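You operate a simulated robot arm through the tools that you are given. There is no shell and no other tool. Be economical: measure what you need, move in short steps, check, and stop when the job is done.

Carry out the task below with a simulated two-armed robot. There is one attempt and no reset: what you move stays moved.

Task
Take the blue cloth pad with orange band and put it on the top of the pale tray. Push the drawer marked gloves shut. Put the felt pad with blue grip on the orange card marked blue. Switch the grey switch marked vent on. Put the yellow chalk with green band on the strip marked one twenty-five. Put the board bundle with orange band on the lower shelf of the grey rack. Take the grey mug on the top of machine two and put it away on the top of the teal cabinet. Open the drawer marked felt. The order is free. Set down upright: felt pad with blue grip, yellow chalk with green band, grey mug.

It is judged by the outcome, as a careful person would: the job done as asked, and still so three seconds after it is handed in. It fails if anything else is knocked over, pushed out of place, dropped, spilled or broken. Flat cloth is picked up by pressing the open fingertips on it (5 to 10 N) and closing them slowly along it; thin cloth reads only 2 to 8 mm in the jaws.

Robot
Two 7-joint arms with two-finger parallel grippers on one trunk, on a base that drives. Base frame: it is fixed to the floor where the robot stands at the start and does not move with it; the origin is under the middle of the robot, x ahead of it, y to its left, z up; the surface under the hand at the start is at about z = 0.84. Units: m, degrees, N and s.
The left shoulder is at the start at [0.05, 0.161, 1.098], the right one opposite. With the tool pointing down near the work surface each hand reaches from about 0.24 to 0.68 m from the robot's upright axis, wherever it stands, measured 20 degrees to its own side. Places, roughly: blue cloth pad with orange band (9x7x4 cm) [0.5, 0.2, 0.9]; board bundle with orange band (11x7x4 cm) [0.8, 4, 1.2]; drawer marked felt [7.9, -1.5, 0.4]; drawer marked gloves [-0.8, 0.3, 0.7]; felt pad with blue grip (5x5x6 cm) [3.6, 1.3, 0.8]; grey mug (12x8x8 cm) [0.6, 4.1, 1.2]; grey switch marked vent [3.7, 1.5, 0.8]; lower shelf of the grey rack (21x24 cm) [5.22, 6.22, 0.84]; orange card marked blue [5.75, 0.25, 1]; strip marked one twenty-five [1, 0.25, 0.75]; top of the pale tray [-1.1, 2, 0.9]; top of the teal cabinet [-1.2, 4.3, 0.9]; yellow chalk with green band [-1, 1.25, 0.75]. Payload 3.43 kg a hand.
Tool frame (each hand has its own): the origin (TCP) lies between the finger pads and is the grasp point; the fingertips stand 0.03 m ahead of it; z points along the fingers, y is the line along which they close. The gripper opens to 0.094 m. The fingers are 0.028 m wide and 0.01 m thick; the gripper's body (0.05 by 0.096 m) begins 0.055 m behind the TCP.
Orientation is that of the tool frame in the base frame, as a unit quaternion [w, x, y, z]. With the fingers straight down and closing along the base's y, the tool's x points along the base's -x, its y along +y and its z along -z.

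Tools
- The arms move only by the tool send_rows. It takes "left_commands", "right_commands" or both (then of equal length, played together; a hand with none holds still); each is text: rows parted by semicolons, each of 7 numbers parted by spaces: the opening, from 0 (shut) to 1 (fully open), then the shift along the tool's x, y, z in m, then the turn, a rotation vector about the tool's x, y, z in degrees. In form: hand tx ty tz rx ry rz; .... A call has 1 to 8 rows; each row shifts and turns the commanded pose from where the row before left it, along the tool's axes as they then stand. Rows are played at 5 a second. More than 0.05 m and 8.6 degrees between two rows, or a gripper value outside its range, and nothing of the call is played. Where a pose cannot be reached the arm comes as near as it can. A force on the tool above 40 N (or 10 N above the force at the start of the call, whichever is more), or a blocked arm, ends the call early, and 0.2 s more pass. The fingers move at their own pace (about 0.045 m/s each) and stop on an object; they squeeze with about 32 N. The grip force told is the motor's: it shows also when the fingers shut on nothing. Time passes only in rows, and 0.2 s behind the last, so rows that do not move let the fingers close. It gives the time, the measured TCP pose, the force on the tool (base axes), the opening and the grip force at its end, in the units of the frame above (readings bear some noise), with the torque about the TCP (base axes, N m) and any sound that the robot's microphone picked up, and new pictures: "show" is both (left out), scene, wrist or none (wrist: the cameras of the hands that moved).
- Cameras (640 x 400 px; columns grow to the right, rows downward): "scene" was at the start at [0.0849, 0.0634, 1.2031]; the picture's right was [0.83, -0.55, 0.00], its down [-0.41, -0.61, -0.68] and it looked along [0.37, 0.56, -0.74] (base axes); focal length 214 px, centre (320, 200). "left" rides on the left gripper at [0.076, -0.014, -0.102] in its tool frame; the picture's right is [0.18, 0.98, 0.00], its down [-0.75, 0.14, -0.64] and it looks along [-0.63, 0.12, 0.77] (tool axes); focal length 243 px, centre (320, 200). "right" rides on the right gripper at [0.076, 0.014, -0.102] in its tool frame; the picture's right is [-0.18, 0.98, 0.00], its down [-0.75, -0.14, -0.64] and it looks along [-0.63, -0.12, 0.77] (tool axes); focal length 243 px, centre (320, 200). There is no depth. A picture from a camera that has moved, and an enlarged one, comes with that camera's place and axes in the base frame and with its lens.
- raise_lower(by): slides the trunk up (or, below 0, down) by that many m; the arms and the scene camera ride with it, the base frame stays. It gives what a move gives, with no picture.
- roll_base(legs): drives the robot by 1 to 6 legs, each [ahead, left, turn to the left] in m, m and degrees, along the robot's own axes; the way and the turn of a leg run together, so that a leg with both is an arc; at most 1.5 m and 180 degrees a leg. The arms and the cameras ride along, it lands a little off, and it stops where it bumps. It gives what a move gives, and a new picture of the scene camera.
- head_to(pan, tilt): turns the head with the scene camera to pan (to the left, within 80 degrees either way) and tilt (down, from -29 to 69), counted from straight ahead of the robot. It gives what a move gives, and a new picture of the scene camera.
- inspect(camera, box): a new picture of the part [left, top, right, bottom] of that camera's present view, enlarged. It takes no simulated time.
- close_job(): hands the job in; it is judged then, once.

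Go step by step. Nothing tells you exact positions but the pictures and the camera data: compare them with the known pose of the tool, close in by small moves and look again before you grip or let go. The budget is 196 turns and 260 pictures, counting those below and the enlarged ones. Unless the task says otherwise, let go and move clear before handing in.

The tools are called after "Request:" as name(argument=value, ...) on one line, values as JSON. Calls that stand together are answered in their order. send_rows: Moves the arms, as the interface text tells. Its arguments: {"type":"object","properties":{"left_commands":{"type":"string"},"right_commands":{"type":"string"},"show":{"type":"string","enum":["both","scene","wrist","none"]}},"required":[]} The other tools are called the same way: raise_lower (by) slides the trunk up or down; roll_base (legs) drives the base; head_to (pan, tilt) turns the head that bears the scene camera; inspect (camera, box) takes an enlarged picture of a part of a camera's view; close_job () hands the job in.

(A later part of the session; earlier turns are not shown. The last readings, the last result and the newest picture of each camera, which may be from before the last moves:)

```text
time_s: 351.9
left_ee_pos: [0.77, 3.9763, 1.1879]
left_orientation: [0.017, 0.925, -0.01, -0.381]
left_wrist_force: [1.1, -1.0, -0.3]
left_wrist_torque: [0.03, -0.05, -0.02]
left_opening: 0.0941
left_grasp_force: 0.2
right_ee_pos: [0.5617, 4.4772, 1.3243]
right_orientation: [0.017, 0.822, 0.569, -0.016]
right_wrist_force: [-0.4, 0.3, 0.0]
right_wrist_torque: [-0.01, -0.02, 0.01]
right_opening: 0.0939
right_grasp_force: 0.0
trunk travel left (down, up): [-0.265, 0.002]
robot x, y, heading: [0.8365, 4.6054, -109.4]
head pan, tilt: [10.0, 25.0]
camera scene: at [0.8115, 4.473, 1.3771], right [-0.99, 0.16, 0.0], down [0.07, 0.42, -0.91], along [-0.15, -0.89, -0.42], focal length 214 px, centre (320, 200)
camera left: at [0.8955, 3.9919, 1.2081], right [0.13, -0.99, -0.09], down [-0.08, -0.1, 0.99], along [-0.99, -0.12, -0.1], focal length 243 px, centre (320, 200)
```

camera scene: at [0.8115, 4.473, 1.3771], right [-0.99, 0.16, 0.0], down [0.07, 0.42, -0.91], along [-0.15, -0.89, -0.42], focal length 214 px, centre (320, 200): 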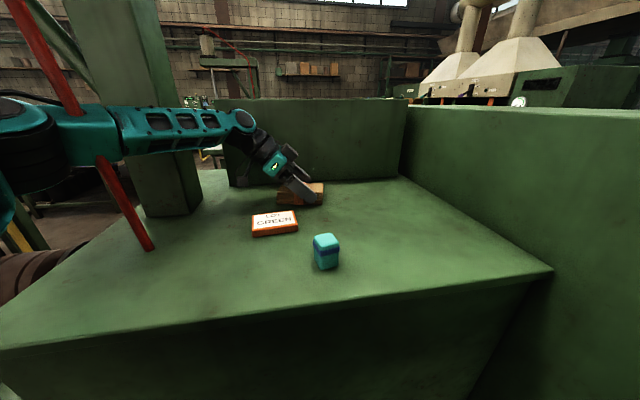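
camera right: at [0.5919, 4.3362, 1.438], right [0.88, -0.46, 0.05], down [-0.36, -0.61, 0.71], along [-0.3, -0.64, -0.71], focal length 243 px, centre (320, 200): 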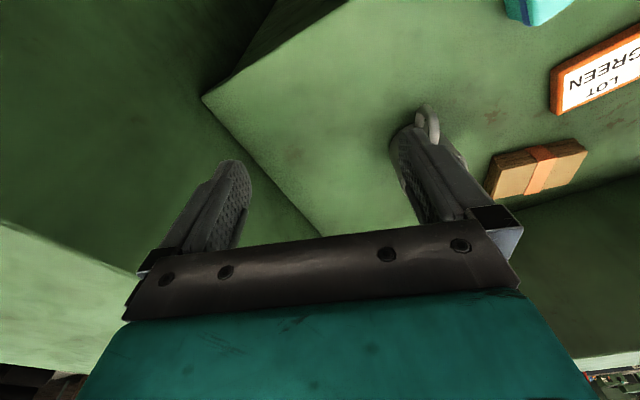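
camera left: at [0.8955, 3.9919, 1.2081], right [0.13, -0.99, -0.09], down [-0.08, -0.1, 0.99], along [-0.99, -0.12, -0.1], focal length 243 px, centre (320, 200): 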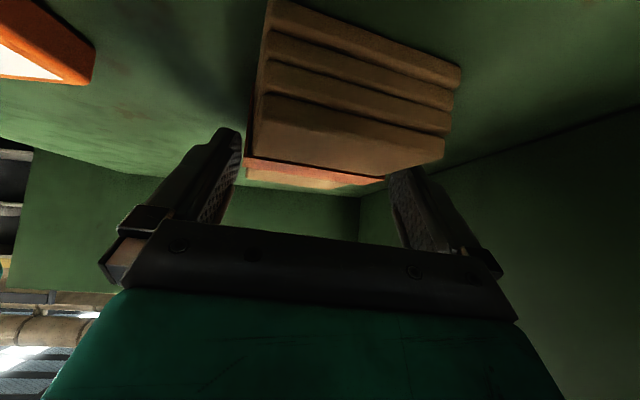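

Straddling with no contact. A touch lower, then close.

Request:
send_rows(left_commands="1 0.0035 0 0.0036 0 0 0;0.8 0 0 0 0 0 0;0.5 0 0 0 0 0 0;0 0 0 0 0 0 0;0 0 0 0 0 0 0;0 0 0 0 0 0 0", show="wrist")

```text
time_s: 353.3
left_ee_pos: [0.7687, 3.9766, 1.1835]
left_orientation: [0.017, 0.925, -0.009, -0.381]
left_wrist_force: [0.5, -0.7, 0.9]
left_wrist_torque: [0.05, -0.02, -0.04]
left_opening: 0.0693
left_grasp_force: 32.3
right_ee_pos: [0.5627, 4.4786, 1.3237]
right_orientation: [0.018, 0.822, 0.569, -0.015]
right_wrist_force: [0.0, 0.0, -0.3]
right_wrist_torque: [0.03, 0.01, 0.01]
right_opening: 0.0939
right_grasp_force: 0.0
trunk travel left (down, up): [-0.265, 0.002]
robot x, y, heading: [0.839, 4.6017, -109.2]
head pan, tilt: [10.0, 25.0]
camera left: at [0.8954, 3.9916, 1.2034], right [0.13, -0.99, -0.09], down [-0.08, -0.1, 0.99], along [-0.99, -0.12, -0.1], focal length 243 px, centre (320, 200)
```

left: 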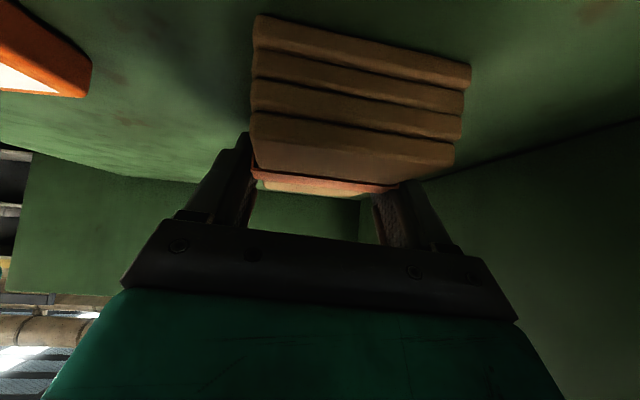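

Gripped at 69 mm. Lift slowly.

Request:
send_rows(left_commands="0 -0.0035 0 -0.0036 0 0 0;0 -0.007 0 -0.0071 0 0 0;0 -0.007 0 -0.0071 0 0 0;0 -0.0141 0 -0.0142 0 0 0;0 -0.0141 0 -0.0142 0 0 0;0 -0.0141 0 -0.0142 0 0 0;0 -0.0141 0 -0.0142 0 0 0", show="both")

```text
time_s: 354.9
left_ee_pos: [0.7742, 3.9857, 1.2873]
left_orientation: [0.018, 0.924, -0.009, -0.382]
left_wrist_force: [0.1, -0.5, -1.3]
left_wrist_torque: [0.02, 0.0, 0.0]
left_opening: 0.0691
left_grasp_force: 32.1
left hand out of reach, approached as far as the arm can: row 7
right_ee_pos: [0.5619, 4.4787, 1.3234]
right_orientation: [0.018, 0.822, 0.569, -0.015]
right_wrist_force: [0.3, -0.4, 1.3]
right_wrist_torque: [0.04, -0.01, 0.01]
right_opening: 0.094
right_grasp_force: 0.1
trunk travel left (down, up): [-0.265, 0.002]
robot x, y, heading: [0.8369, 4.6006, -109.5]
head pan, tilt: [10.0, 25.0]
camera scene: at [0.8115, 4.4729, 1.377], right [-0.99, 0.16, 0.0], down [0.07, 0.42, -0.91], along [-0.15, -0.89, -0.42], focal length 214 px, centre (320, 200)
camera left: at [0.8993, 4.0011, 1.3068], right [0.13, -0.99, -0.09], down [-0.08, -0.1, 0.99], along [-0.99, -0.12, -0.09], focal length 243 px, centre (320, 200)
```

scene: 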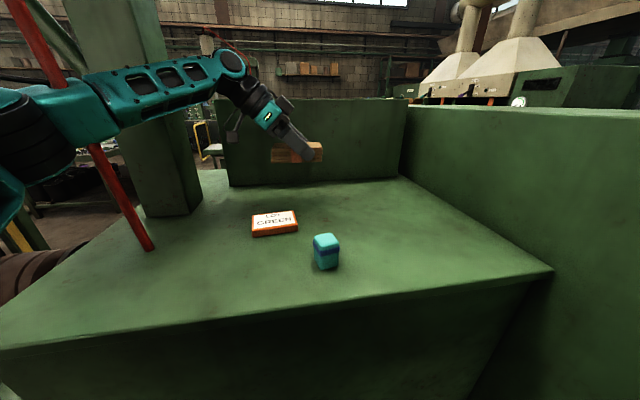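
left: 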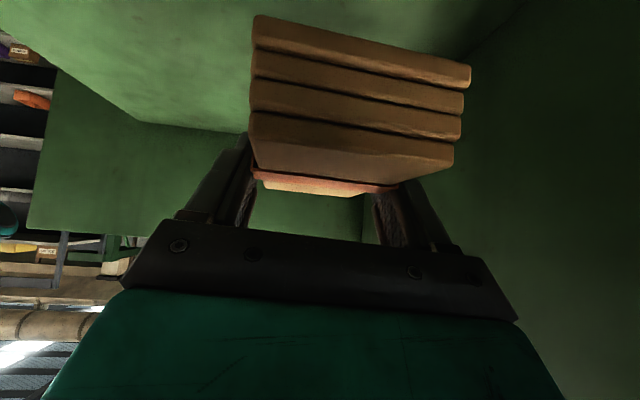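

The bundle is up. I draw it back toward the robot and undo the yaw for travel.

Request:
send_rows(left_commands="0 0 -0.04 0 0 0 0;0 0 -0.04 0 0 0 0;0 0 -0.04 0 0 0 0;0 0 -0.04 0 0 0 0;0 0 -0.04 0 0 0 0", show="none")

Request:
roll_base(legs=[[-0.27, 0, 0]])

Request:
send_rows(left_commands="0 0 0 0 -5.6 0 -6;0 0 0 0 -5.6 0 -6;0 0 0 0 -5.6 0 -6;0 0 0 0 -5.6 0 -6;0 0 0 0 -5.6 0 -6;0 0 0 0 -5.6 0 -6;0 0 0 0 -5.6 0 -6;0 0 0 0 -5.6 0 -6", show="wrist")

Request:
roll_base(legs=[[0, 0, 109]])

```text
time_s: 356.1
left_ee_pos: [0.7747, 4.186, 1.2786]
left_orientation: [0.018, 0.924, -0.009, -0.381]
left_wrist_force: [0.4, 0.1, -2.1]
left_wrist_torque: [-0.02, 0.04, 0.02]
left_opening: 0.0694
left_grasp_force: 32.0
right_ee_pos: [0.5627, 4.4775, 1.3234]
right_orientation: [0.017, 0.822, 0.569, -0.015]
right_wrist_force: [-0.6, 0.4, 0.2]
right_wrist_torque: [-0.02, -0.01, -0.01]
right_opening: 0.094
right_grasp_force: 0.1
trunk travel left (down, up): [-0.265, 0.002]
robot x, y, heading: [0.8386, 4.6062, -109.5]
head pan, tilt: [10.0, 25.0]
```

```text
time_s: 358.0
left_ee_pos: [0.8629, 4.4354, 1.2787]
left_orientation: [0.018, 0.924, -0.008, -0.381]
left_wrist_force: [0.4, 0.0, -1.1]
left_wrist_torque: [-0.03, 0.01, 0.01]
left_opening: 0.0692
left_grasp_force: 32.8
right_ee_pos: [0.6515, 4.7302, 1.3239]
right_orientation: [0.019, 0.822, 0.569, -0.015]
right_wrist_force: [0.4, -0.4, -1.3]
right_wrist_torque: [-0.04, 0.0, -0.03]
right_opening: 0.094
right_grasp_force: 0.0
trunk travel left (down, up): [-0.265, 0.002]
robot x, y, heading: [0.9295, 4.855, -109.3]
head pan, tilt: [10.0, 25.0]
camera scene: at [0.9003, 4.725, 1.3771], right [-0.99, 0.16, 0.0], down [0.07, 0.42, -0.91], along [-0.15, -0.89, -0.42], focal length 214 px, centre (320, 200)
```

scene: 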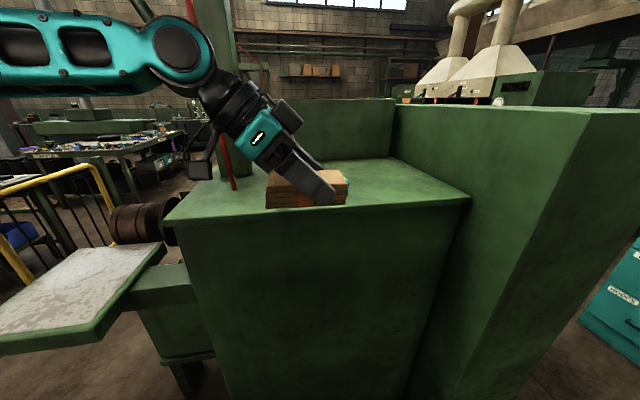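

```text
time_s: 359.8
left_ee_pos: [0.863, 4.4355, 1.2775]
left_orientation: [0.207, 0.773, 0.5, -0.33]
left_wrist_force: [-0.2, 0.1, -1.7]
left_wrist_torque: [0.01, -0.01, -0.03]
left_opening: 0.069
left_grasp_force: 32.2
right_ee_pos: [0.6503, 4.7291, 1.3234]
right_orientation: [0.017, 0.822, 0.569, -0.014]
right_wrist_force: [-0.7, 0.1, 0.5]
right_wrist_torque: [-0.01, -0.02, -0.04]
right_opening: 0.0939
right_grasp_force: 0.1
trunk travel left (down, up): [-0.265, 0.002]
robot x, y, heading: [0.9282, 4.8545, -109.3]
head pan, tilt: [10.0, 25.0]
camera left: at [0.902, 4.5565, 1.2962], right [0.95, -0.29, -0.14], down [0.11, -0.12, 0.99], along [-0.3, -0.95, -0.08], focal length 243 px, centre (320, 200)
```

left: 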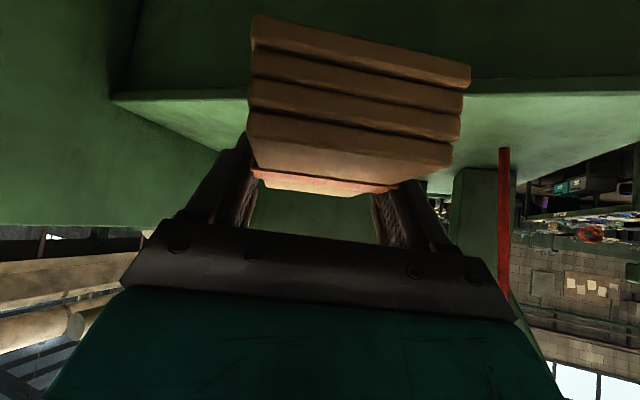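

```text
time_s: 364.8
left_ee_pos: [1.3463, 4.9271, 1.2791]
left_orientation: [0.389, 0.048, 0.92, -0.026]
left_wrist_force: [-0.5, 0.2, -0.8]
left_wrist_torque: [-0.01, -0.03, 0.02]
left_opening: 0.0688
left_grasp_force: 31.3
right_ee_pos: [1.135, 4.6319, 1.3237]
right_orientation: [0.022, 0.02, 1.0, 0.006]
right_wrist_force: [-0.2, 0.2, 0.5]
right_wrist_torque: [-0.01, 0.01, 0.02]
right_opening: 0.094
right_grasp_force: 0.1
trunk travel left (down, up): [-0.265, 0.002]
robot x, y, heading: [0.9249, 4.8523, -0.8]
head pan, tilt: [10.0, 25.0]
camera scene: at [1.0593, 4.8669, 1.377], right [0.16, -0.99, 0.0], down [-0.42, -0.07, -0.91], along [0.9, 0.14, -0.42], focal length 214 px, centre (320, 200)
```

scene: 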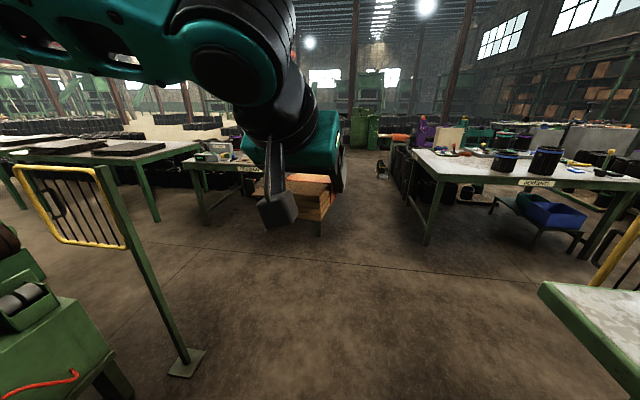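

A clear way east between two tables. I drive ahead toward the grey rack near [5.2, 6.2].

Request:
roll_base(legs=[[1.5, 0, 0]])

Request:
head_to(pan=0, tilt=15)

Request:
head_to(pan=50, tilt=10)

```text
time_s: 372.2
left_ee_pos: [2.8397, 4.914, 1.278]
left_orientation: [0.389, 0.042, 0.92, -0.023]
left_wrist_force: [0.9, 0.0, -1.0]
left_wrist_torque: [-0.03, -0.01, 0.01]
left_opening: 0.0685
left_grasp_force: 32.0
right_ee_pos: [2.6326, 4.6182, 1.3228]
right_orientation: [0.022, 0.015, 1.0, 0.006]
right_wrist_force: [-0.4, 0.2, -0.1]
right_wrist_torque: [-0.04, 0.0, -0.01]
right_opening: 0.0938
right_grasp_force: 0.0
trunk travel left (down, up): [-0.265, 0.002]
robot x, y, heading: [2.4192, 4.8382, -0.5]
head pan, tilt: [10.0, 25.0]
camera scene: at [2.5535, 4.8505, 1.377], right [0.17, -0.99, 0.0], down [-0.42, -0.07, -0.91], along [0.89, 0.15, -0.42], focal length 214 px, centre (320, 200)
```

scene: 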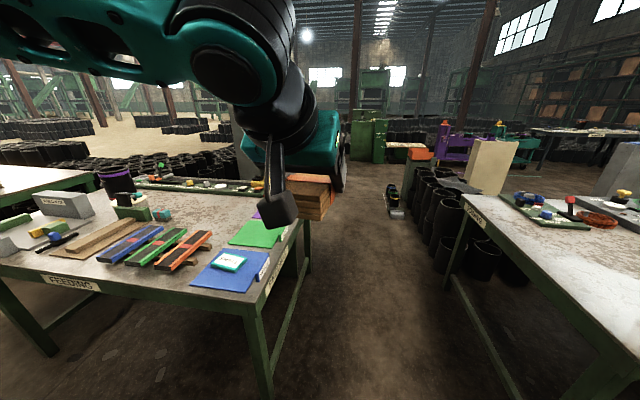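

```text
time_s: 372.9
left_ee_pos: [2.839, 4.9142, 1.2774]
left_orientation: [0.389, 0.043, 0.92, -0.024]
left_wrist_force: [0.2, 0.5, -0.8]
left_wrist_torque: [0.03, -0.05, 0.01]
left_opening: 0.0687
left_grasp_force: 31.9
right_ee_pos: [2.6314, 4.618, 1.3238]
right_orientation: [0.022, 0.015, 1.0, 0.006]
right_wrist_force: [0.4, 0.5, 0.4]
right_wrist_torque: [-0.02, 0.01, -0.01]
right_opening: 0.0943
right_grasp_force: 0.0
trunk travel left (down, up): [-0.265, 0.002]
robot x, y, heading: [2.4206, 4.8364, -0.6]
head pan, tilt: [0.0, 15.0]
camera scene: at [2.5559, 4.8346, 1.3932], right [-0.01, -1.0, 0.0], down [-0.26, 0.0, -0.97], along [0.97, -0.01, -0.26], focal length 214 px, centre (320, 200)
```

scene: 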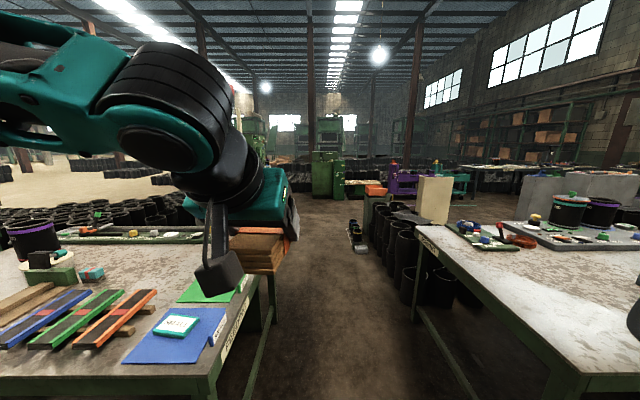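

```text
time_s: 374.1
left_ee_pos: [2.8409, 4.9144, 1.2792]
left_orientation: [0.388, 0.043, 0.92, -0.024]
left_wrist_force: [-0.1, 0.9, -1.1]
left_wrist_torque: [-0.01, -0.05, -0.02]
left_opening: 0.0686
left_grasp_force: 31.9
right_ee_pos: [2.6311, 4.6175, 1.3242]
right_orientation: [0.022, 0.015, 1.0, 0.006]
right_wrist_force: [0.2, 0.1, -0.6]
right_wrist_torque: [0.0, -0.03, -0.02]
right_opening: 0.094
right_grasp_force: 0.1
trunk travel left (down, up): [-0.265, 0.002]
robot x, y, heading: [2.423, 4.8404, -0.5]
head pan, tilt: [50.0, 10.0]
camera scene: at [2.5228, 4.9059, 1.4014], right [0.76, -0.65, 0.0], down [-0.11, -0.13, -0.98], along [0.64, 0.75, -0.17], focal length 214 px, centre (320, 200)
```

scene: 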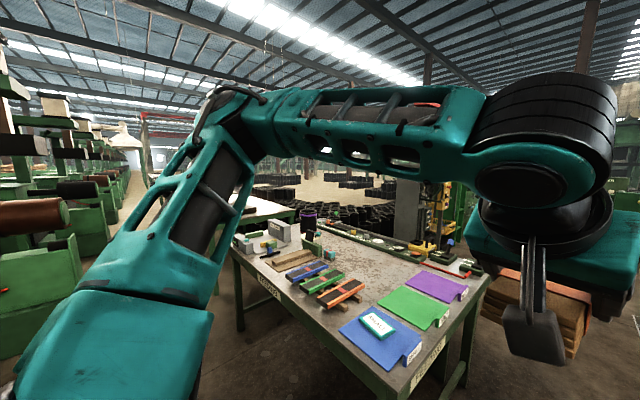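

Request:
inspect(camera="scene", box=[360, 130, 500, 290])

Request:
head_to(pan=25, tilt=10)

```text
2.50 times, centred on (430, 210) of scene
camera zoom: at [2.5228, 4.9059, 1.4014], right [0.76, -0.65, 0.0], down [-0.11, -0.13, -0.98], along [0.64, 0.75, -0.17], focal length 536 px, centre (45, 175)
```

zoom: 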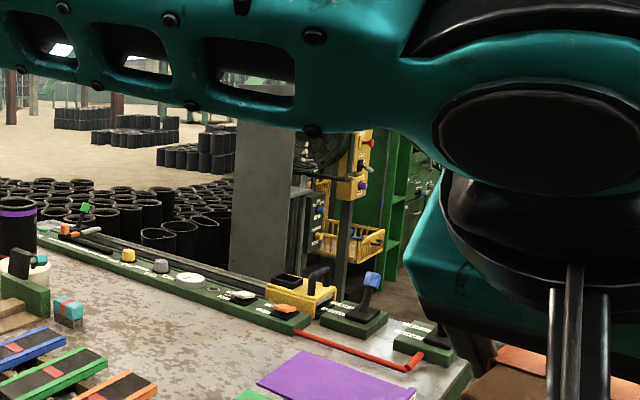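

```text
time_s: 375.0
left_ee_pos: [2.8397, 4.9159, 1.2779]
left_orientation: [0.388, 0.043, 0.92, -0.024]
left_wrist_force: [0.2, 0.5, -1.4]
left_wrist_torque: [0.03, -0.02, 0.01]
left_opening: 0.0685
left_grasp_force: 31.7
right_ee_pos: [2.6315, 4.6174, 1.324]
right_orientation: [0.023, 0.015, 1.0, 0.005]
right_wrist_force: [0.0, -0.1, -1.0]
right_wrist_torque: [0.0, 0.0, -0.01]
right_opening: 0.0939
right_grasp_force: 0.0
trunk travel left (down, up): [-0.265, 0.002]
robot x, y, heading: [2.419, 4.8411, -0.3]
head pan, tilt: [25.0, 10.0]
camera scene: at [2.547, 4.8739, 1.4014], right [0.42, -0.91, 0.0], down [-0.16, -0.07, -0.98], along [0.89, 0.41, -0.17], focal length 214 px, centre (320, 200)
```

scene: 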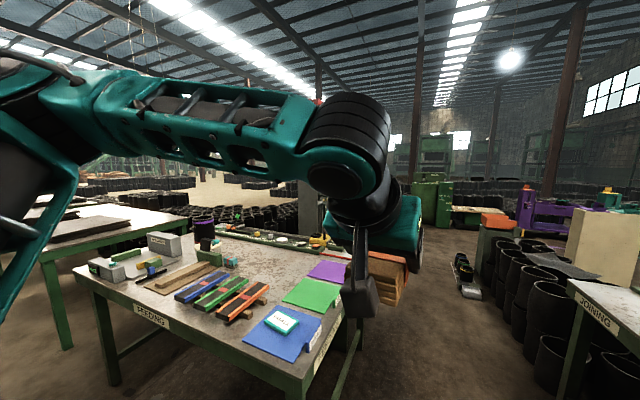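

The rack lies beyond the feeding table. I go through the corridor between the tables (y≈4.67).

Request:
roll_base(legs=[[0, -0.17, 0.5], [1.2, 0, 0], [1.0, 0, 0]])

Request:
head_to(pan=65, tilt=15)

```text
time_s: 387.5
left_ee_pos: [5.027, 4.7714, 1.2788]
left_orientation: [0.389, 0.032, 0.921, -0.02]
left_wrist_force: [-0.8, 0.4, -2.3]
left_wrist_torque: [0.02, -0.02, 0.03]
left_opening: 0.0686
left_grasp_force: 31.7
right_ee_pos: [4.8273, 4.4686, 1.3244]
right_orientation: [0.022, 0.003, 1.0, 0.006]
right_wrist_force: [0.0, -0.1, 1.0]
right_wrist_torque: [0.01, 0.01, 0.01]
right_opening: 0.0943
right_grasp_force: 0.1
trunk travel left (down, up): [-0.265, 0.002]
robot x, y, heading: [4.6104, 4.6877, 0.8]
head pan, tilt: [25.0, 10.0]
camera scene: at [4.7352, 4.7236, 1.4014], right [0.44, -0.9, 0.0], down [-0.16, -0.08, -0.98], along [0.89, 0.43, -0.17], focal length 214 px, centre (320, 200)
```

scene: 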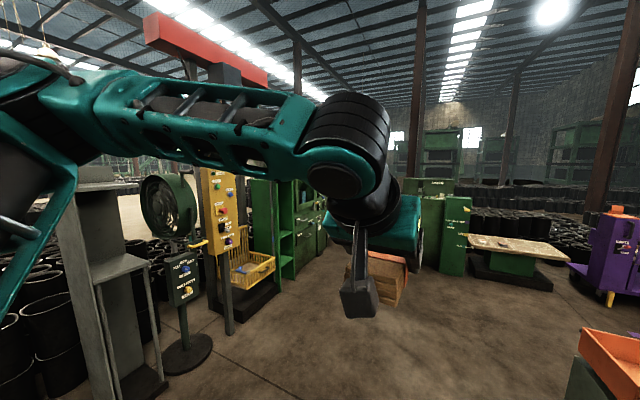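

```text
time_s: 388.6
left_ee_pos: [5.0269, 4.7705, 1.2788]
left_orientation: [0.389, 0.032, 0.92, -0.02]
left_wrist_force: [-0.1, 0.0, -0.5]
left_wrist_torque: [-0.01, -0.03, 0.02]
left_opening: 0.0683
left_grasp_force: 32.2
right_ee_pos: [4.8248, 4.4694, 1.3243]
right_orientation: [0.023, 0.001, 1.0, 0.005]
right_wrist_force: [-0.6, 0.8, 0.8]
right_wrist_torque: [0.0, 0.0, -0.01]
right_opening: 0.0938
right_grasp_force: 0.1
trunk travel left (down, up): [-0.265, 0.002]
robot x, y, heading: [4.6117, 4.6835, 0.8]
head pan, tilt: [65.0, 15.0]
camera scene: at [4.6894, 4.7681, 1.3933], right [0.91, -0.41, 0.0], down [-0.11, -0.24, -0.97], along [0.39, 0.88, -0.26], focal length 214 px, centre (320, 200)
```

scene: 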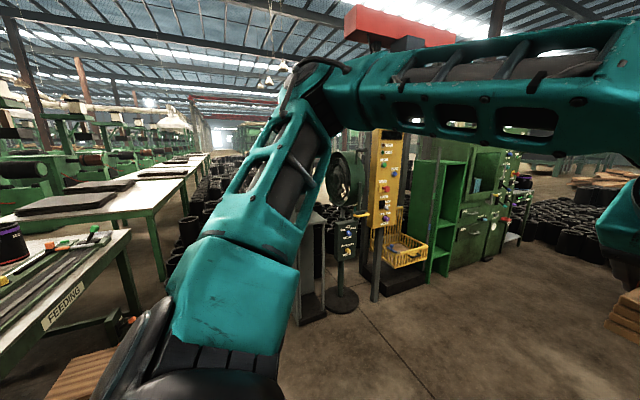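

The grey rack is the narrow shelf tower ahead-left. I turn to face it.

Request:
roll_base(legs=[[0.4, 0, 0], [0, 0, 89]])

Request:
head_to(pan=-5, tilt=20)

```text
time_s: 394.9
left_ee_pos: [4.9294, 5.1092, 1.2788]
left_orientation: [0.29, -0.625, 0.677, 0.26]
left_wrist_force: [-0.1, 0.4, -1.9]
left_wrist_torque: [0.03, -0.03, 0.02]
left_opening: 0.0685
left_grasp_force: 32.1
right_ee_pos: [5.2286, 4.9058, 1.3241]
right_orientation: [0.011, -0.701, 0.712, 0.02]
right_wrist_force: [-0.2, 0.5, 0.3]
right_wrist_torque: [0.01, -0.04, -0.01]
right_opening: 0.0941
right_grasp_force: 0.0
trunk travel left (down, up): [-0.265, 0.002]
robot x, y, heading: [5.0135, 4.6906, 90.7]
head pan, tilt: [65.0, 15.0]
camera scene: at [4.9276, 4.7691, 1.3933], right [0.41, 0.91, 0.0], down [0.24, -0.11, -0.97], along [-0.88, 0.4, -0.26], focal length 214 px, centre (320, 200)
```

scene: 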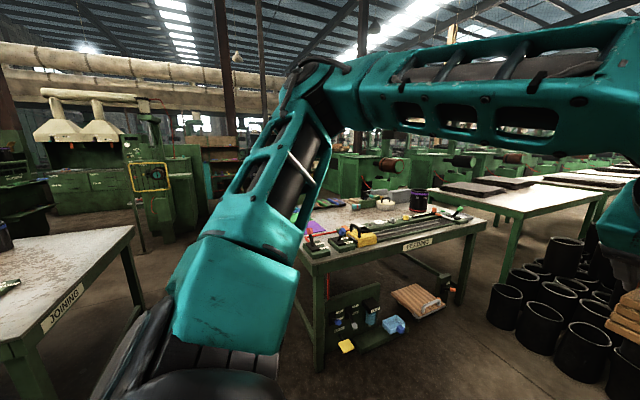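

```text
time_s: 396.3
left_ee_pos: [4.9295, 5.1098, 1.2787]
left_orientation: [0.289, -0.626, 0.675, 0.261]
left_wrist_force: [0.5, -0.3, -1.4]
left_wrist_torque: [-0.01, 0.02, 0.0]
left_opening: 0.0685
left_grasp_force: 32.1
right_ee_pos: [5.2297, 4.9069, 1.3234]
right_orientation: [0.012, -0.701, 0.712, 0.02]
right_wrist_force: [0.2, -0.1, 0.9]
right_wrist_torque: [0.01, -0.02, -0.03]
right_opening: 0.0941
right_grasp_force: 0.1
trunk travel left (down, up): [-0.265, 0.002]
robot x, y, heading: [5.01, 4.6939, 90.5]
head pan, tilt: [-5.0, 20.0]
camera scene: at [5.0199, 4.8232, 1.3851], right [1.0, -0.08, 0.0], down [-0.03, -0.34, -0.94], along [0.07, 0.94, -0.34], focal length 214 px, centre (320, 200)
```

scene: 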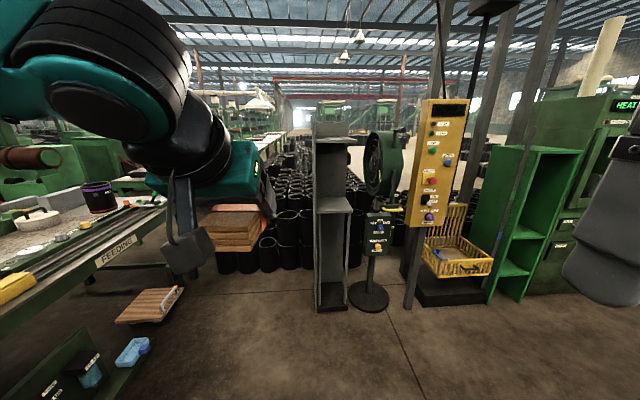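

Request:
inspect(camera="scene", box=[270, 110, 430, 320])

```text
1.90 times, centred on (350, 215) of scene
camera zoom: at [5.0199, 4.8232, 1.3851], right [1.0, -0.08, 0.0], down [-0.03, -0.34, -0.94], along [0.07, 0.94, -0.34], focal length 408 px, centre (263, 171)
```

zoom: 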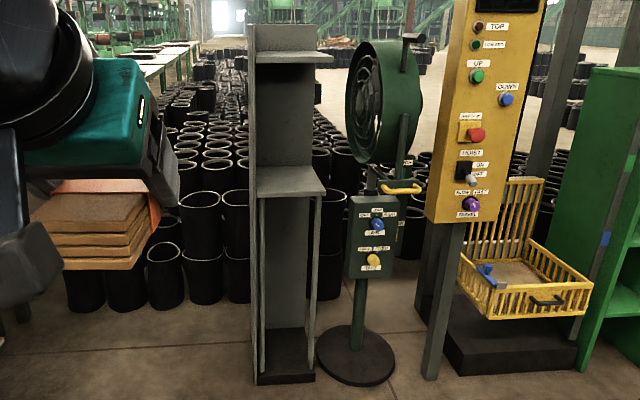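

The rack's lower shelf is at x 5.10–5.33, y 6.12–6.32, z≈0.84, open toward me. I lower the trunk and roll up to it.

Request:
raise_lower(by=-0.24)

Request:
roll_base(legs=[[0, -0.33, 0], [0.72, 0, 0]])

Request:
head_to(pan=0, tilt=20)

```text
time_s: 398.8
left_ee_pos: [4.9308, 5.1108, 1.0378]
left_orientation: [0.29, -0.625, 0.677, 0.26]
left_wrist_force: [0.4, -0.1, -1.4]
left_wrist_torque: [0.0, 0.01, 0.01]
left_opening: 0.0686
left_grasp_force: 31.8
right_ee_pos: [5.229, 4.9058, 1.0834]
right_orientation: [0.012, -0.701, 0.712, 0.021]
right_wrist_force: [0.3, -0.1, -0.2]
right_wrist_torque: [-0.01, -0.02, -0.01]
right_opening: 0.0943
right_grasp_force: 0.1
trunk travel left (down, up): [-0.025, 0.242]
robot x, y, heading: [5.014, 4.6889, 90.5]
head pan, tilt: [-5.0, 20.0]
```

```text
time_s: 400.7
left_ee_pos: [5.0478, 5.1202, 1.0386]
left_orientation: [0.291, -0.621, 0.681, 0.257]
left_wrist_force: [-0.9, -0.5, -0.7]
left_wrist_torque: [0.03, 0.0, 0.01]
left_opening: 0.0686
left_grasp_force: 31.9
right_ee_pos: [5.345, 4.9125, 1.0837]
right_orientation: [0.012, -0.698, 0.716, 0.02]
right_wrist_force: [-0.5, -0.7, 0.8]
right_wrist_torque: [-0.03, 0.02, -0.01]
right_opening: 0.0939
right_grasp_force: 0.0
trunk travel left (down, up): [-0.025, 0.242]
robot x, y, heading: [5.1269, 4.7024, 90.0]
head pan, tilt: [-5.0, 20.0]
stopped in leg 1: the robot was blocked; the commanded pose is now the measured one
camera scene: at [5.1342, 4.8318, 1.1451], right [1.0, -0.09, 0.0], down [-0.03, -0.34, -0.94], along [0.09, 0.94, -0.34], focal length 214 px, centre (320, 200)
```

scene: 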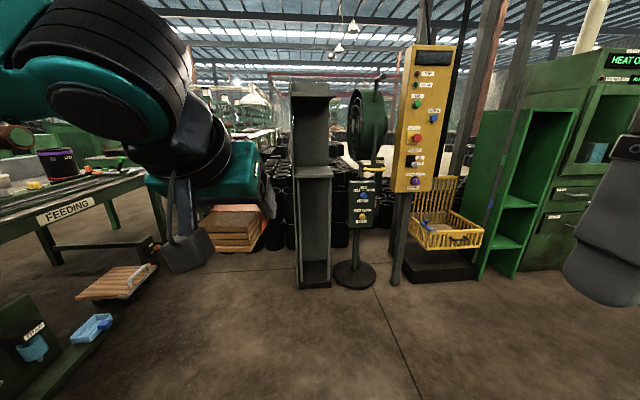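

```text
time_s: 401.4
left_ee_pos: [5.0479, 5.1201, 1.0378]
left_orientation: [0.29, -0.621, 0.681, 0.258]
left_wrist_force: [0.0, 0.5, -1.4]
left_wrist_torque: [0.03, 0.02, 0.0]
left_opening: 0.0688
left_grasp_force: 32.0
right_ee_pos: [5.3449, 4.9115, 1.0842]
right_orientation: [0.012, -0.698, 0.716, 0.02]
right_wrist_force: [0.8, -0.9, -0.4]
right_wrist_torque: [0.0, 0.02, 0.0]
right_opening: 0.0939
right_grasp_force: 0.1
trunk travel left (down, up): [-0.025, 0.242]
robot x, y, heading: [5.1259, 4.7037, 89.7]
head pan, tilt: [0.0, 20.0]
camera scene: at [5.1264, 4.8322, 1.1451], right [1.0, 0.0, 0.0], down [0.0, -0.34, -0.94], along [0.0, 0.94, -0.34], focal length 214 px, centre (320, 200)
```

scene: 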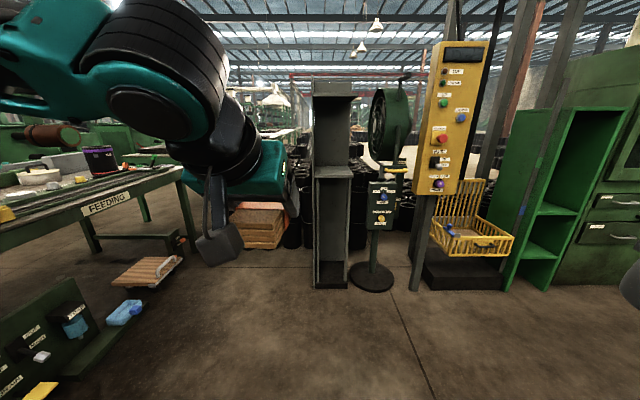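

Blocked on the right; I look what is there.

Request:
head_to(pan=-70, tilt=35)

```text
time_s: 402.8
left_ee_pos: [5.0483, 5.1205, 1.0384]
left_orientation: [0.292, -0.621, 0.681, 0.257]
left_wrist_force: [-0.5, 0.5, -0.8]
left_wrist_torque: [-0.01, 0.0, -0.02]
left_opening: 0.0684
left_grasp_force: 31.5
right_ee_pos: [5.3439, 4.9118, 1.0843]
right_orientation: [0.012, -0.697, 0.717, 0.021]
right_wrist_force: [-0.8, -0.1, -0.8]
right_wrist_torque: [-0.02, -0.02, 0.01]
right_opening: 0.0939
right_grasp_force: 0.0
trunk travel left (down, up): [-0.025, 0.242]
robot x, y, heading: [5.1254, 4.7018, 90.0]
head pan, tilt: [-70.0, 35.0]
camera scene: at [5.2089, 4.7689, 1.1213], right [0.34, -0.94, 0.0], down [-0.54, -0.19, -0.82], along [0.77, 0.28, -0.57], focal length 214 px, centre (320, 200)
```

scene: 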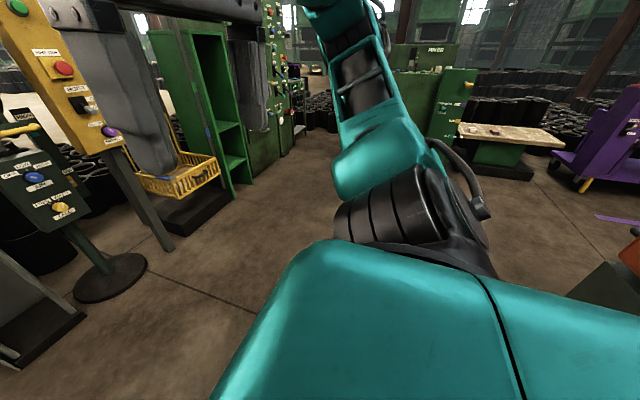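

Request:
head_to(pan=-80, tilt=60)

```text
time_s: 403.7
left_ee_pos: [5.0472, 5.119, 1.0374]
left_orientation: [0.29, -0.621, 0.681, 0.257]
left_wrist_force: [-0.1, -0.4, -1.4]
left_wrist_torque: [0.0, -0.03, 0.01]
left_opening: 0.0688
left_grasp_force: 32.1
right_ee_pos: [5.3459, 4.9109, 1.0842]
right_orientation: [0.013, -0.7, 0.714, 0.019]
right_wrist_force: [37.0, -0.2, -27.4]
right_wrist_torque: [2.42, 3.98, 3.14]
right_opening: 0.0942
right_grasp_force: 0.1
trunk travel left (down, up): [-0.025, 0.242]
robot x, y, heading: [5.1228, 4.7014, 89.8]
head pan, tilt: [-80.0, 60.0]
camera scene: at [5.1995, 4.7559, 1.0973], right [0.22, -0.97, 0.0], down [-0.76, -0.17, -0.62], along [0.6, 0.14, -0.78], focal length 214 px, centre (320, 200)
```

scene: 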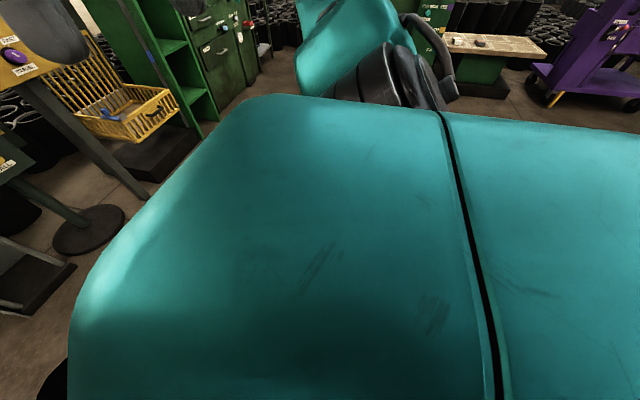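

The head touched the right arm; I restore it. Something low at the right rear likely blocked the base, so I'll go forward first, then right.

Request:
head_to(pan=-10, tilt=20)

Request:
roll_base(legs=[[0.45, 0.02, 0], [0, -0.2, 0]])

```text
time_s: 405.1
left_ee_pos: [5.048, 5.1202, 1.0383]
left_orientation: [0.291, -0.621, 0.681, 0.257]
left_wrist_force: [0.3, 0.1, -1.4]
left_wrist_torque: [0.0, 0.01, -0.01]
left_opening: 0.0686
left_grasp_force: 32.1
right_ee_pos: [5.3463, 4.9122, 1.0841]
right_orientation: [0.012, -0.698, 0.716, 0.02]
right_wrist_force: [0.2, 0.5, -0.7]
right_wrist_torque: [-0.01, 0.01, -0.01]
right_opening: 0.0939
right_grasp_force: 0.0
trunk travel left (down, up): [-0.025, 0.242]
robot x, y, heading: [5.1259, 4.7, 89.6]
head pan, tilt: [-10.0, 20.0]
camera scene: at [5.1426, 4.8307, 1.1451], right [0.98, -0.18, 0.0], down [-0.06, -0.34, -0.94], along [0.17, 0.92, -0.34], focal length 214 px, centre (320, 200)
```

scene: 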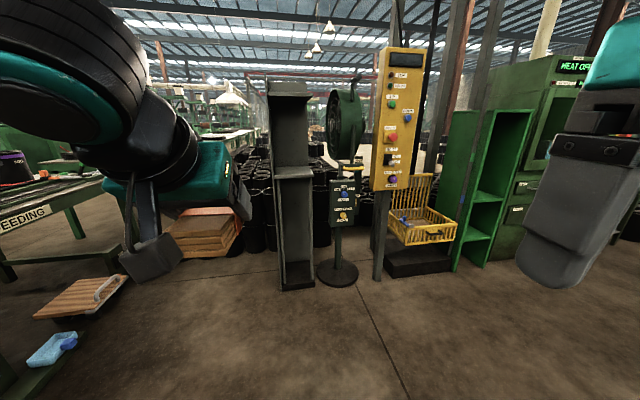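

```text
time_s: 409.8
left_ee_pos: [5.2318, 5.5676, 1.0377]
left_orientation: [0.292, -0.62, 0.682, 0.257]
left_wrist_force: [-0.2, -0.4, -1.6]
left_wrist_torque: [-0.01, 0.01, 0.04]
left_opening: 0.0685
left_grasp_force: 31.8
right_ee_pos: [5.5272, 5.3606, 1.0842]
right_orientation: [0.013, -0.696, 0.717, 0.02]
right_wrist_force: [-0.4, 0.9, -1.2]
right_wrist_torque: [0.03, 0.02, 0.02]
right_opening: 0.0941
right_grasp_force: 0.0
trunk travel left (down, up): [-0.025, 0.242]
robot x, y, heading: [5.3006, 5.1493, 89.5]
head pan, tilt: [-10.0, 20.0]
camera scene: at [5.3248, 5.2792, 1.1451], right [0.98, -0.18, 0.0], down [-0.06, -0.34, -0.94], along [0.17, 0.92, -0.34], focal length 214 px, centre (320, 200)
```

scene: 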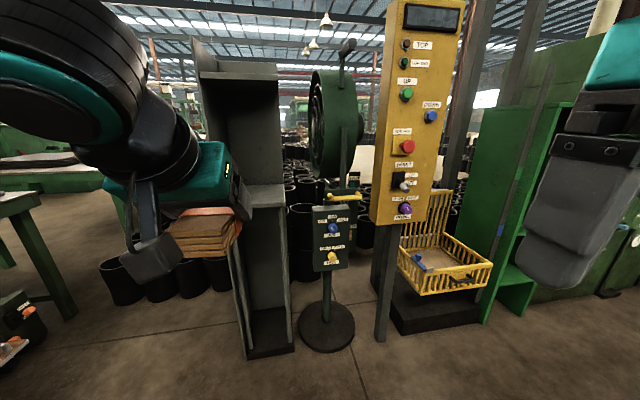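

Aligned with the rack. I roll ahead 0.4 m and look.

Request:
roll_base(legs=[[0.4, 0, 0]])

Request:
head_to(pan=5, tilt=25)

Request:
send_rows(left_commands="0 0 0 0 0 0 0", show="wrist")

```text
time_s: 412.3
left_ee_pos: [5.2316, 5.9677, 1.0382]
left_orientation: [0.291, -0.621, 0.681, 0.257]
left_wrist_force: [-0.1, -0.2, -0.9]
left_wrist_torque: [0.03, 0.01, 0.02]
left_opening: 0.0686
left_grasp_force: 31.1
right_ee_pos: [5.5291, 5.7596, 1.0832]
right_orientation: [0.011, -0.698, 0.716, 0.02]
right_wrist_force: [0.4, 0.2, 0.6]
right_wrist_torque: [-0.04, 0.02, 0.01]
right_opening: 0.0939
right_grasp_force: 0.0
trunk travel left (down, up): [-0.025, 0.242]
robot x, y, heading: [5.3086, 5.5484, 89.6]
head pan, tilt: [-10.0, 20.0]
camera scene: at [5.3263, 5.6794, 1.1451], right [0.98, -0.18, 0.0], down [-0.06, -0.34, -0.94], along [0.17, 0.92, -0.34], focal length 214 px, centre (320, 200)
```

scene: 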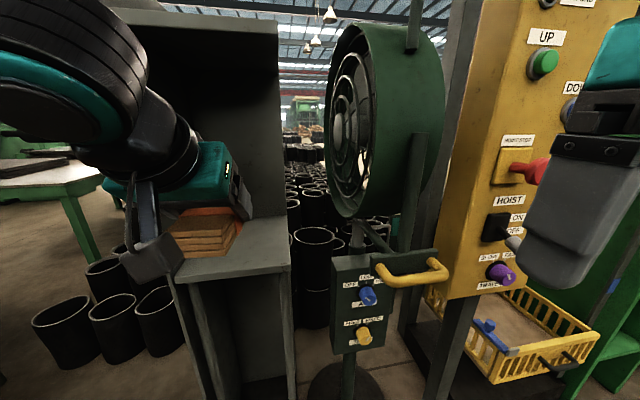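

```text
time_s: 413.0
left_ee_pos: [5.2307, 5.9679, 1.0391]
left_orientation: [0.29, -0.621, 0.681, 0.257]
left_wrist_force: [0.2, -0.8, -1.1]
left_wrist_torque: [0.03, -0.01, 0.01]
left_opening: 0.0687
left_grasp_force: 32.1
right_ee_pos: [5.5287, 5.7598, 1.084]
right_orientation: [0.012, -0.697, 0.716, 0.02]
right_wrist_force: [-0.1, 0.0, -0.8]
right_wrist_torque: [-0.03, 0.04, 0.02]
right_opening: 0.094
right_grasp_force: 0.1
trunk travel left (down, up): [-0.025, 0.242]
robot x, y, heading: [5.3075, 5.5483, 89.8]
head pan, tilt: [5.0, 25.0]
camera scene: at [5.3022, 5.6794, 1.137], right [1.0, 0.08, 0.0], down [0.04, -0.42, -0.91], along [-0.08, 0.9, -0.42], focal length 214 px, centre (320, 200)
```

scene: 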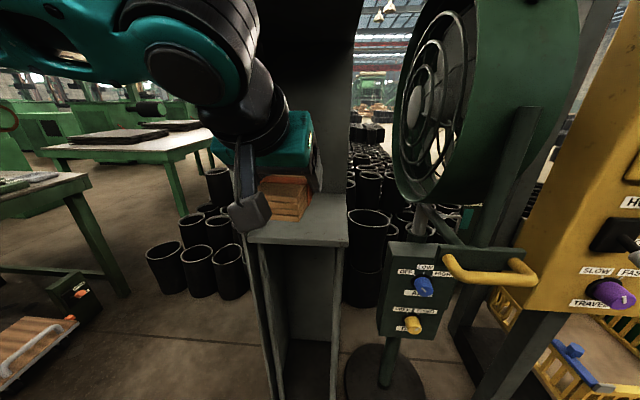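

```text
time_s: 413.4
left_ee_pos: [5.2319, 5.969, 1.038]
left_orientation: [0.291, -0.621, 0.681, 0.257]
left_wrist_force: [0.2, 0.4, -1.4]
left_wrist_torque: [0.01, -0.01, 0.02]
left_opening: 0.0686
left_grasp_force: 32.2
right_ee_pos: [5.53, 5.7614, 1.0838]
right_orientation: [0.012, -0.697, 0.716, 0.02]
right_wrist_force: [-0.1, 0.5, 0.5]
right_wrist_torque: [-0.02, -0.02, 0.0]
right_opening: 0.0939
right_grasp_force: 0.1
trunk travel left (down, up): [-0.025, 0.242]
robot x, y, heading: [5.3089, 5.5494, 89.9]
head pan, tilt: [5.0, 25.0]
camera left: at [5.2329, 5.8415, 1.0562], right [-0.99, -0.03, -0.14], down [-0.14, 0.08, 0.99], along [-0.02, 1.0, -0.08], focal length 243 px, centre (320, 200)
```

left: 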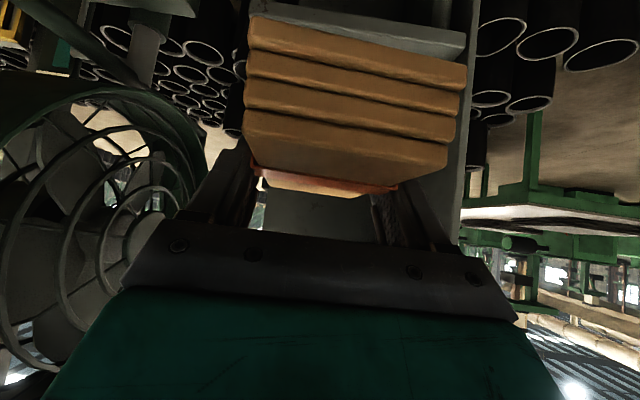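

The shelf is right ahead (centre ≈[5.217, 6.22]). I roll 6 cm closer and guide the bundle in over the shelf.

Request:
roll_base(legs=[[0.07, 0, 0]])

Request:
send_rows(left_commands="0 -0.0055 0.0075 0.0356 0 0 0;0 -0.0055 0.0075 0.0356 0 0 0;0 -0.0055 0.0075 0.0356 0 0 0;0 -0.0055 0.0075 0.0356 0 0 0", show="both")

```text
time_s: 414.4
left_ee_pos: [5.2327, 6.0376, 1.0385]
left_orientation: [0.291, -0.621, 0.681, 0.258]
left_wrist_force: [1.2, 0.2, -0.6]
left_wrist_torque: [-0.03, -0.04, -0.02]
left_opening: 0.0685
left_grasp_force: 32.1
right_ee_pos: [5.5283, 5.8296, 1.085]
right_orientation: [0.012, -0.698, 0.716, 0.02]
right_wrist_force: [0.0, 0.7, -0.5]
right_wrist_torque: [0.02, -0.04, -0.01]
right_opening: 0.094
right_grasp_force: 0.0
trunk travel left (down, up): [-0.025, 0.242]
robot x, y, heading: [5.3097, 5.6153, 89.7]
head pan, tilt: [5.0, 25.0]
camera scene: at [5.3025, 5.749, 1.1369], right [1.0, 0.08, 0.0], down [0.04, -0.42, -0.91], along [-0.08, 0.9, -0.42], focal length 214 px, centre (320, 200)
```

scene: 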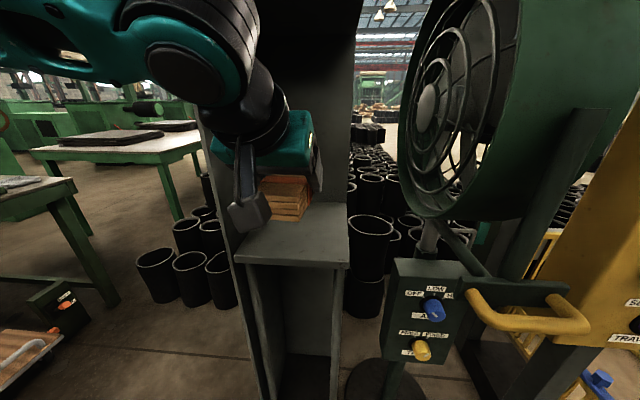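

```text
time_s: 415.4
left_ee_pos: [5.2139, 6.1575, 0.9534]
left_orientation: [0.29, -0.622, 0.68, 0.258]
left_wrist_force: [0.5, 1.1, -1.2]
left_wrist_torque: [0.04, 0.01, 0.01]
left_opening: 0.0685
left_grasp_force: 32.3
right_ee_pos: [5.5283, 5.829, 1.0839]
right_orientation: [0.012, -0.698, 0.716, 0.02]
right_wrist_force: [-0.9, -0.4, -0.2]
right_wrist_torque: [-0.02, -0.02, 0.01]
right_opening: 0.0942
right_grasp_force: 0.1
trunk travel left (down, up): [-0.025, 0.242]
robot x, y, heading: [5.31, 5.6217, 89.9]
head pan, tilt: [5.0, 25.0]
camera scene: at [5.3024, 5.7489, 1.137], right [1.0, 0.08, 0.0], down [0.04, -0.42, -0.91], along [-0.08, 0.9, -0.42], focal length 214 px, centre (320, 200)
camera left: at [5.2155, 6.0311, 0.9718], right [-0.99, -0.03, -0.14], down [-0.14, 0.08, 0.99], along [-0.02, 1.0, -0.08], focal length 243 px, centre (320, 200)
```

scene: 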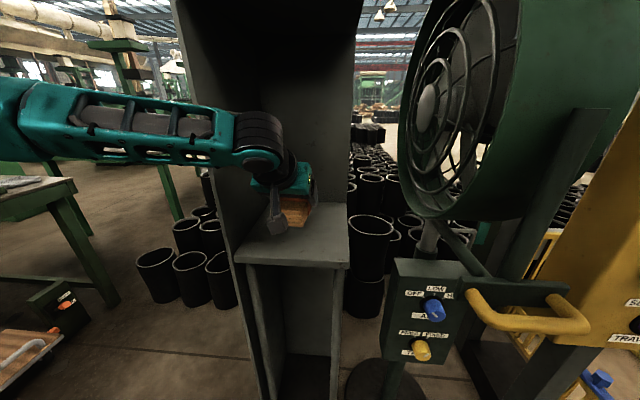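
left: 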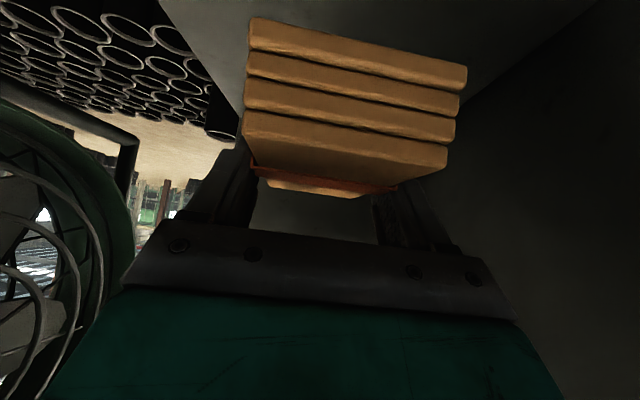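

Request:
send_rows(left_commands="0 0.009 0.0015 0.03 0 0 0;0 0.009 0.0015 0.03 0 0 0;0 0 0 0 0 0 0", show="scene")

Request:
inspect(camera="scene", box=[220, 130, 380, 280])

```text
time_s: 416.2
left_ee_pos: [5.2047, 6.1832, 0.9018]
left_orientation: [0.292, -0.621, 0.68, 0.258]
left_wrist_force: [0.4, 0.2, -1.8]
left_wrist_torque: [0.01, 0.01, -0.01]
left_opening: 0.0688
left_grasp_force: 31.9
left hand out of reach, approached as far as the arm can: row 2
right_ee_pos: [5.5292, 5.829, 1.0843]
right_orientation: [0.012, -0.698, 0.716, 0.02]
right_wrist_force: [0.0, 0.3, 1.3]
right_wrist_torque: [0.01, -0.02, -0.01]
right_opening: 0.094
right_grasp_force: 0.0
trunk travel left (down, up): [-0.025, 0.242]
robot x, y, heading: [5.3039, 5.6206, 89.9]
head pan, tilt: [5.0, 25.0]
camera scene: at [5.3025, 5.7486, 1.137], right [1.0, 0.08, 0.0], down [0.04, -0.42, -0.91], along [-0.08, 0.9, -0.42], focal length 214 px, centre (320, 200)
```

scene: 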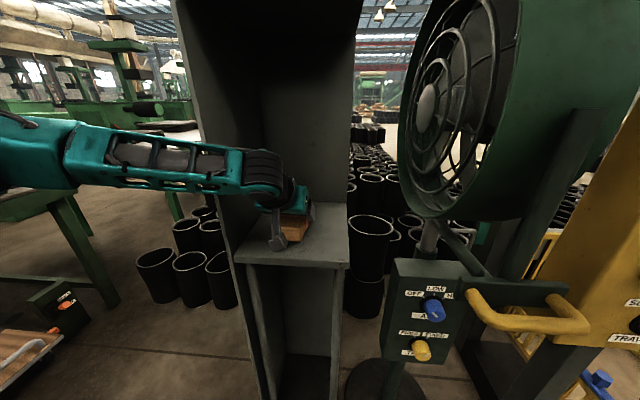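

```text
2.67 times, centred on (300, 205) of scene
camera zoom: at [5.3025, 5.7486, 1.137], right [1.0, 0.08, 0.0], down [0.04, -0.42, -0.91], along [-0.08, 0.9, -0.42], focal length 572 px, centre (373, 187)
```

zoom: 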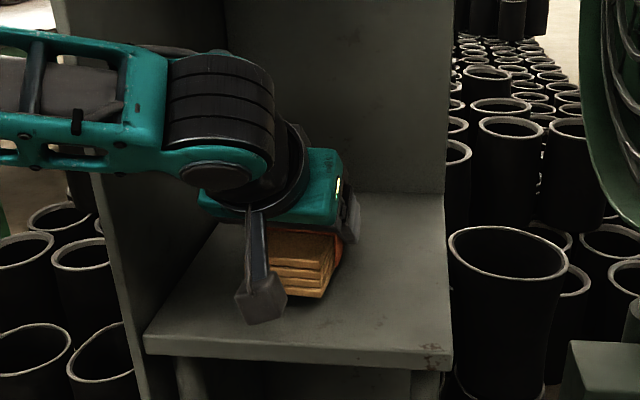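

Lower the trunk slightly, then settle onto the shelf.

Request:
raise_lower(by=-0.014)

Request:
send_rows(left_commands="0 0.0021 0 0.0021 0 0 0;0 0 0 0 0 0 0;0 0.0014 0 0.0014 0 0 0;0 0 0 0 0 0 0", show="none")

```text
time_s: 416.9
left_ee_pos: [5.2052, 6.1831, 0.8886]
left_orientation: [0.292, -0.62, 0.681, 0.257]
left_wrist_force: [-0.5, 0.0, -1.1]
left_wrist_torque: [0.0, 0.02, 0.01]
left_opening: 0.0686
left_grasp_force: 32.2
right_ee_pos: [5.5287, 5.8289, 1.07]
right_orientation: [0.012, -0.697, 0.716, 0.02]
right_wrist_force: [-0.2, -1.6, -0.3]
right_wrist_torque: [0.02, 0.03, 0.02]
right_opening: 0.094
right_grasp_force: 0.1
trunk travel left (down, up): [-0.011, 0.256]
robot x, y, heading: [5.3098, 5.6165, 89.4]
head pan, tilt: [5.0, 25.0]
```

```text
time_s: 417.9
left_ee_pos: [5.2036, 6.1815, 0.8846]
left_orientation: [0.293, -0.62, 0.68, 0.259]
left_wrist_force: [-0.6, 0.7, 7.8]
left_wrist_torque: [-0.52, 0.33, -0.03]
left_opening: 0.0687
left_grasp_force: 32.0
right_ee_pos: [5.529, 5.83, 1.0696]
right_orientation: [0.013, -0.698, 0.716, 0.021]
right_wrist_force: [1.2, -0.3, -0.7]
right_wrist_torque: [-0.03, -0.03, -0.02]
right_opening: 0.0942
right_grasp_force: 0.0
trunk travel left (down, up): [-0.011, 0.256]
robot x, y, heading: [5.3109, 5.6159, 89.8]
head pan, tilt: [5.0, 25.0]
```

Contact at the near corner; press 2 mm more, then release and withdraw.

Request:
send_rows(left_commands="0 0.0014 0 0.0014 0 0 0;0.85 0 0 0 0 0 0;1 0 0 0 0 0 0;1 0 0 0 0 0 0;1 0 0 -0.02 0 0 0;1 0 0 -0.03 0 0 0;1 0 0 -0.04 0 0 0;1 0 0 -0.04 0 0 0", show="both")

```text
time_s: 419.7
left_ee_pos: [5.1951, 6.0897, 0.973]
left_orientation: [0.292, -0.621, 0.68, 0.257]
left_wrist_force: [0.4, -0.7, -0.1]
left_wrist_torque: [-0.03, -0.01, 0.01]
left_opening: 0.0938
left_grasp_force: 0.1
right_ee_pos: [5.5295, 5.8293, 1.0703]
right_orientation: [0.012, -0.697, 0.716, 0.02]
right_wrist_force: [-0.4, 0.3, -0.6]
right_wrist_torque: [-0.01, 0.01, 0.0]
right_opening: 0.0939
right_grasp_force: 0.1
trunk travel left (down, up): [-0.011, 0.256]
robot x, y, heading: [5.3066, 5.6186, 90.0]
head pan, tilt: [5.0, 25.0]
camera scene: at [5.3025, 5.7483, 1.1231], right [1.0, 0.08, 0.0], down [0.04, -0.42, -0.91], along [-0.08, 0.9, -0.42], focal length 214 px, centre (320, 200)
camera left: at [5.1959, 5.9631, 0.9902], right [-0.99, -0.03, -0.14], down [-0.15, 0.08, 0.99], along [-0.02, 1.0, -0.09], focal length 243 px, centre (320, 200)
```

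scene: 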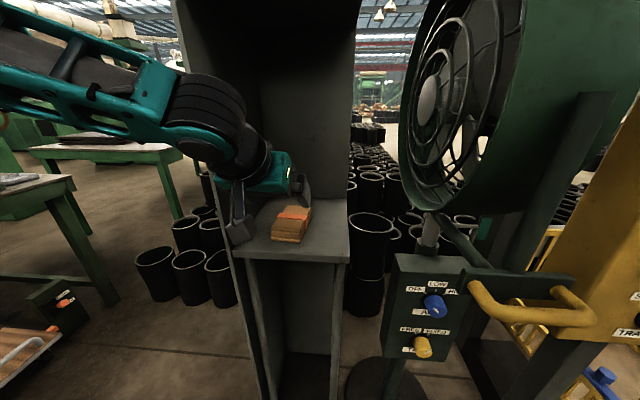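
left: 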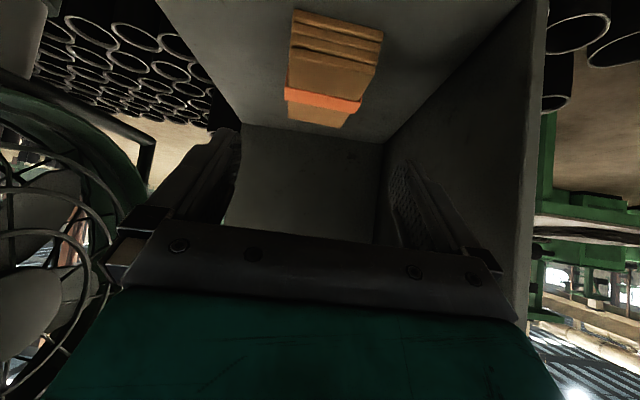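

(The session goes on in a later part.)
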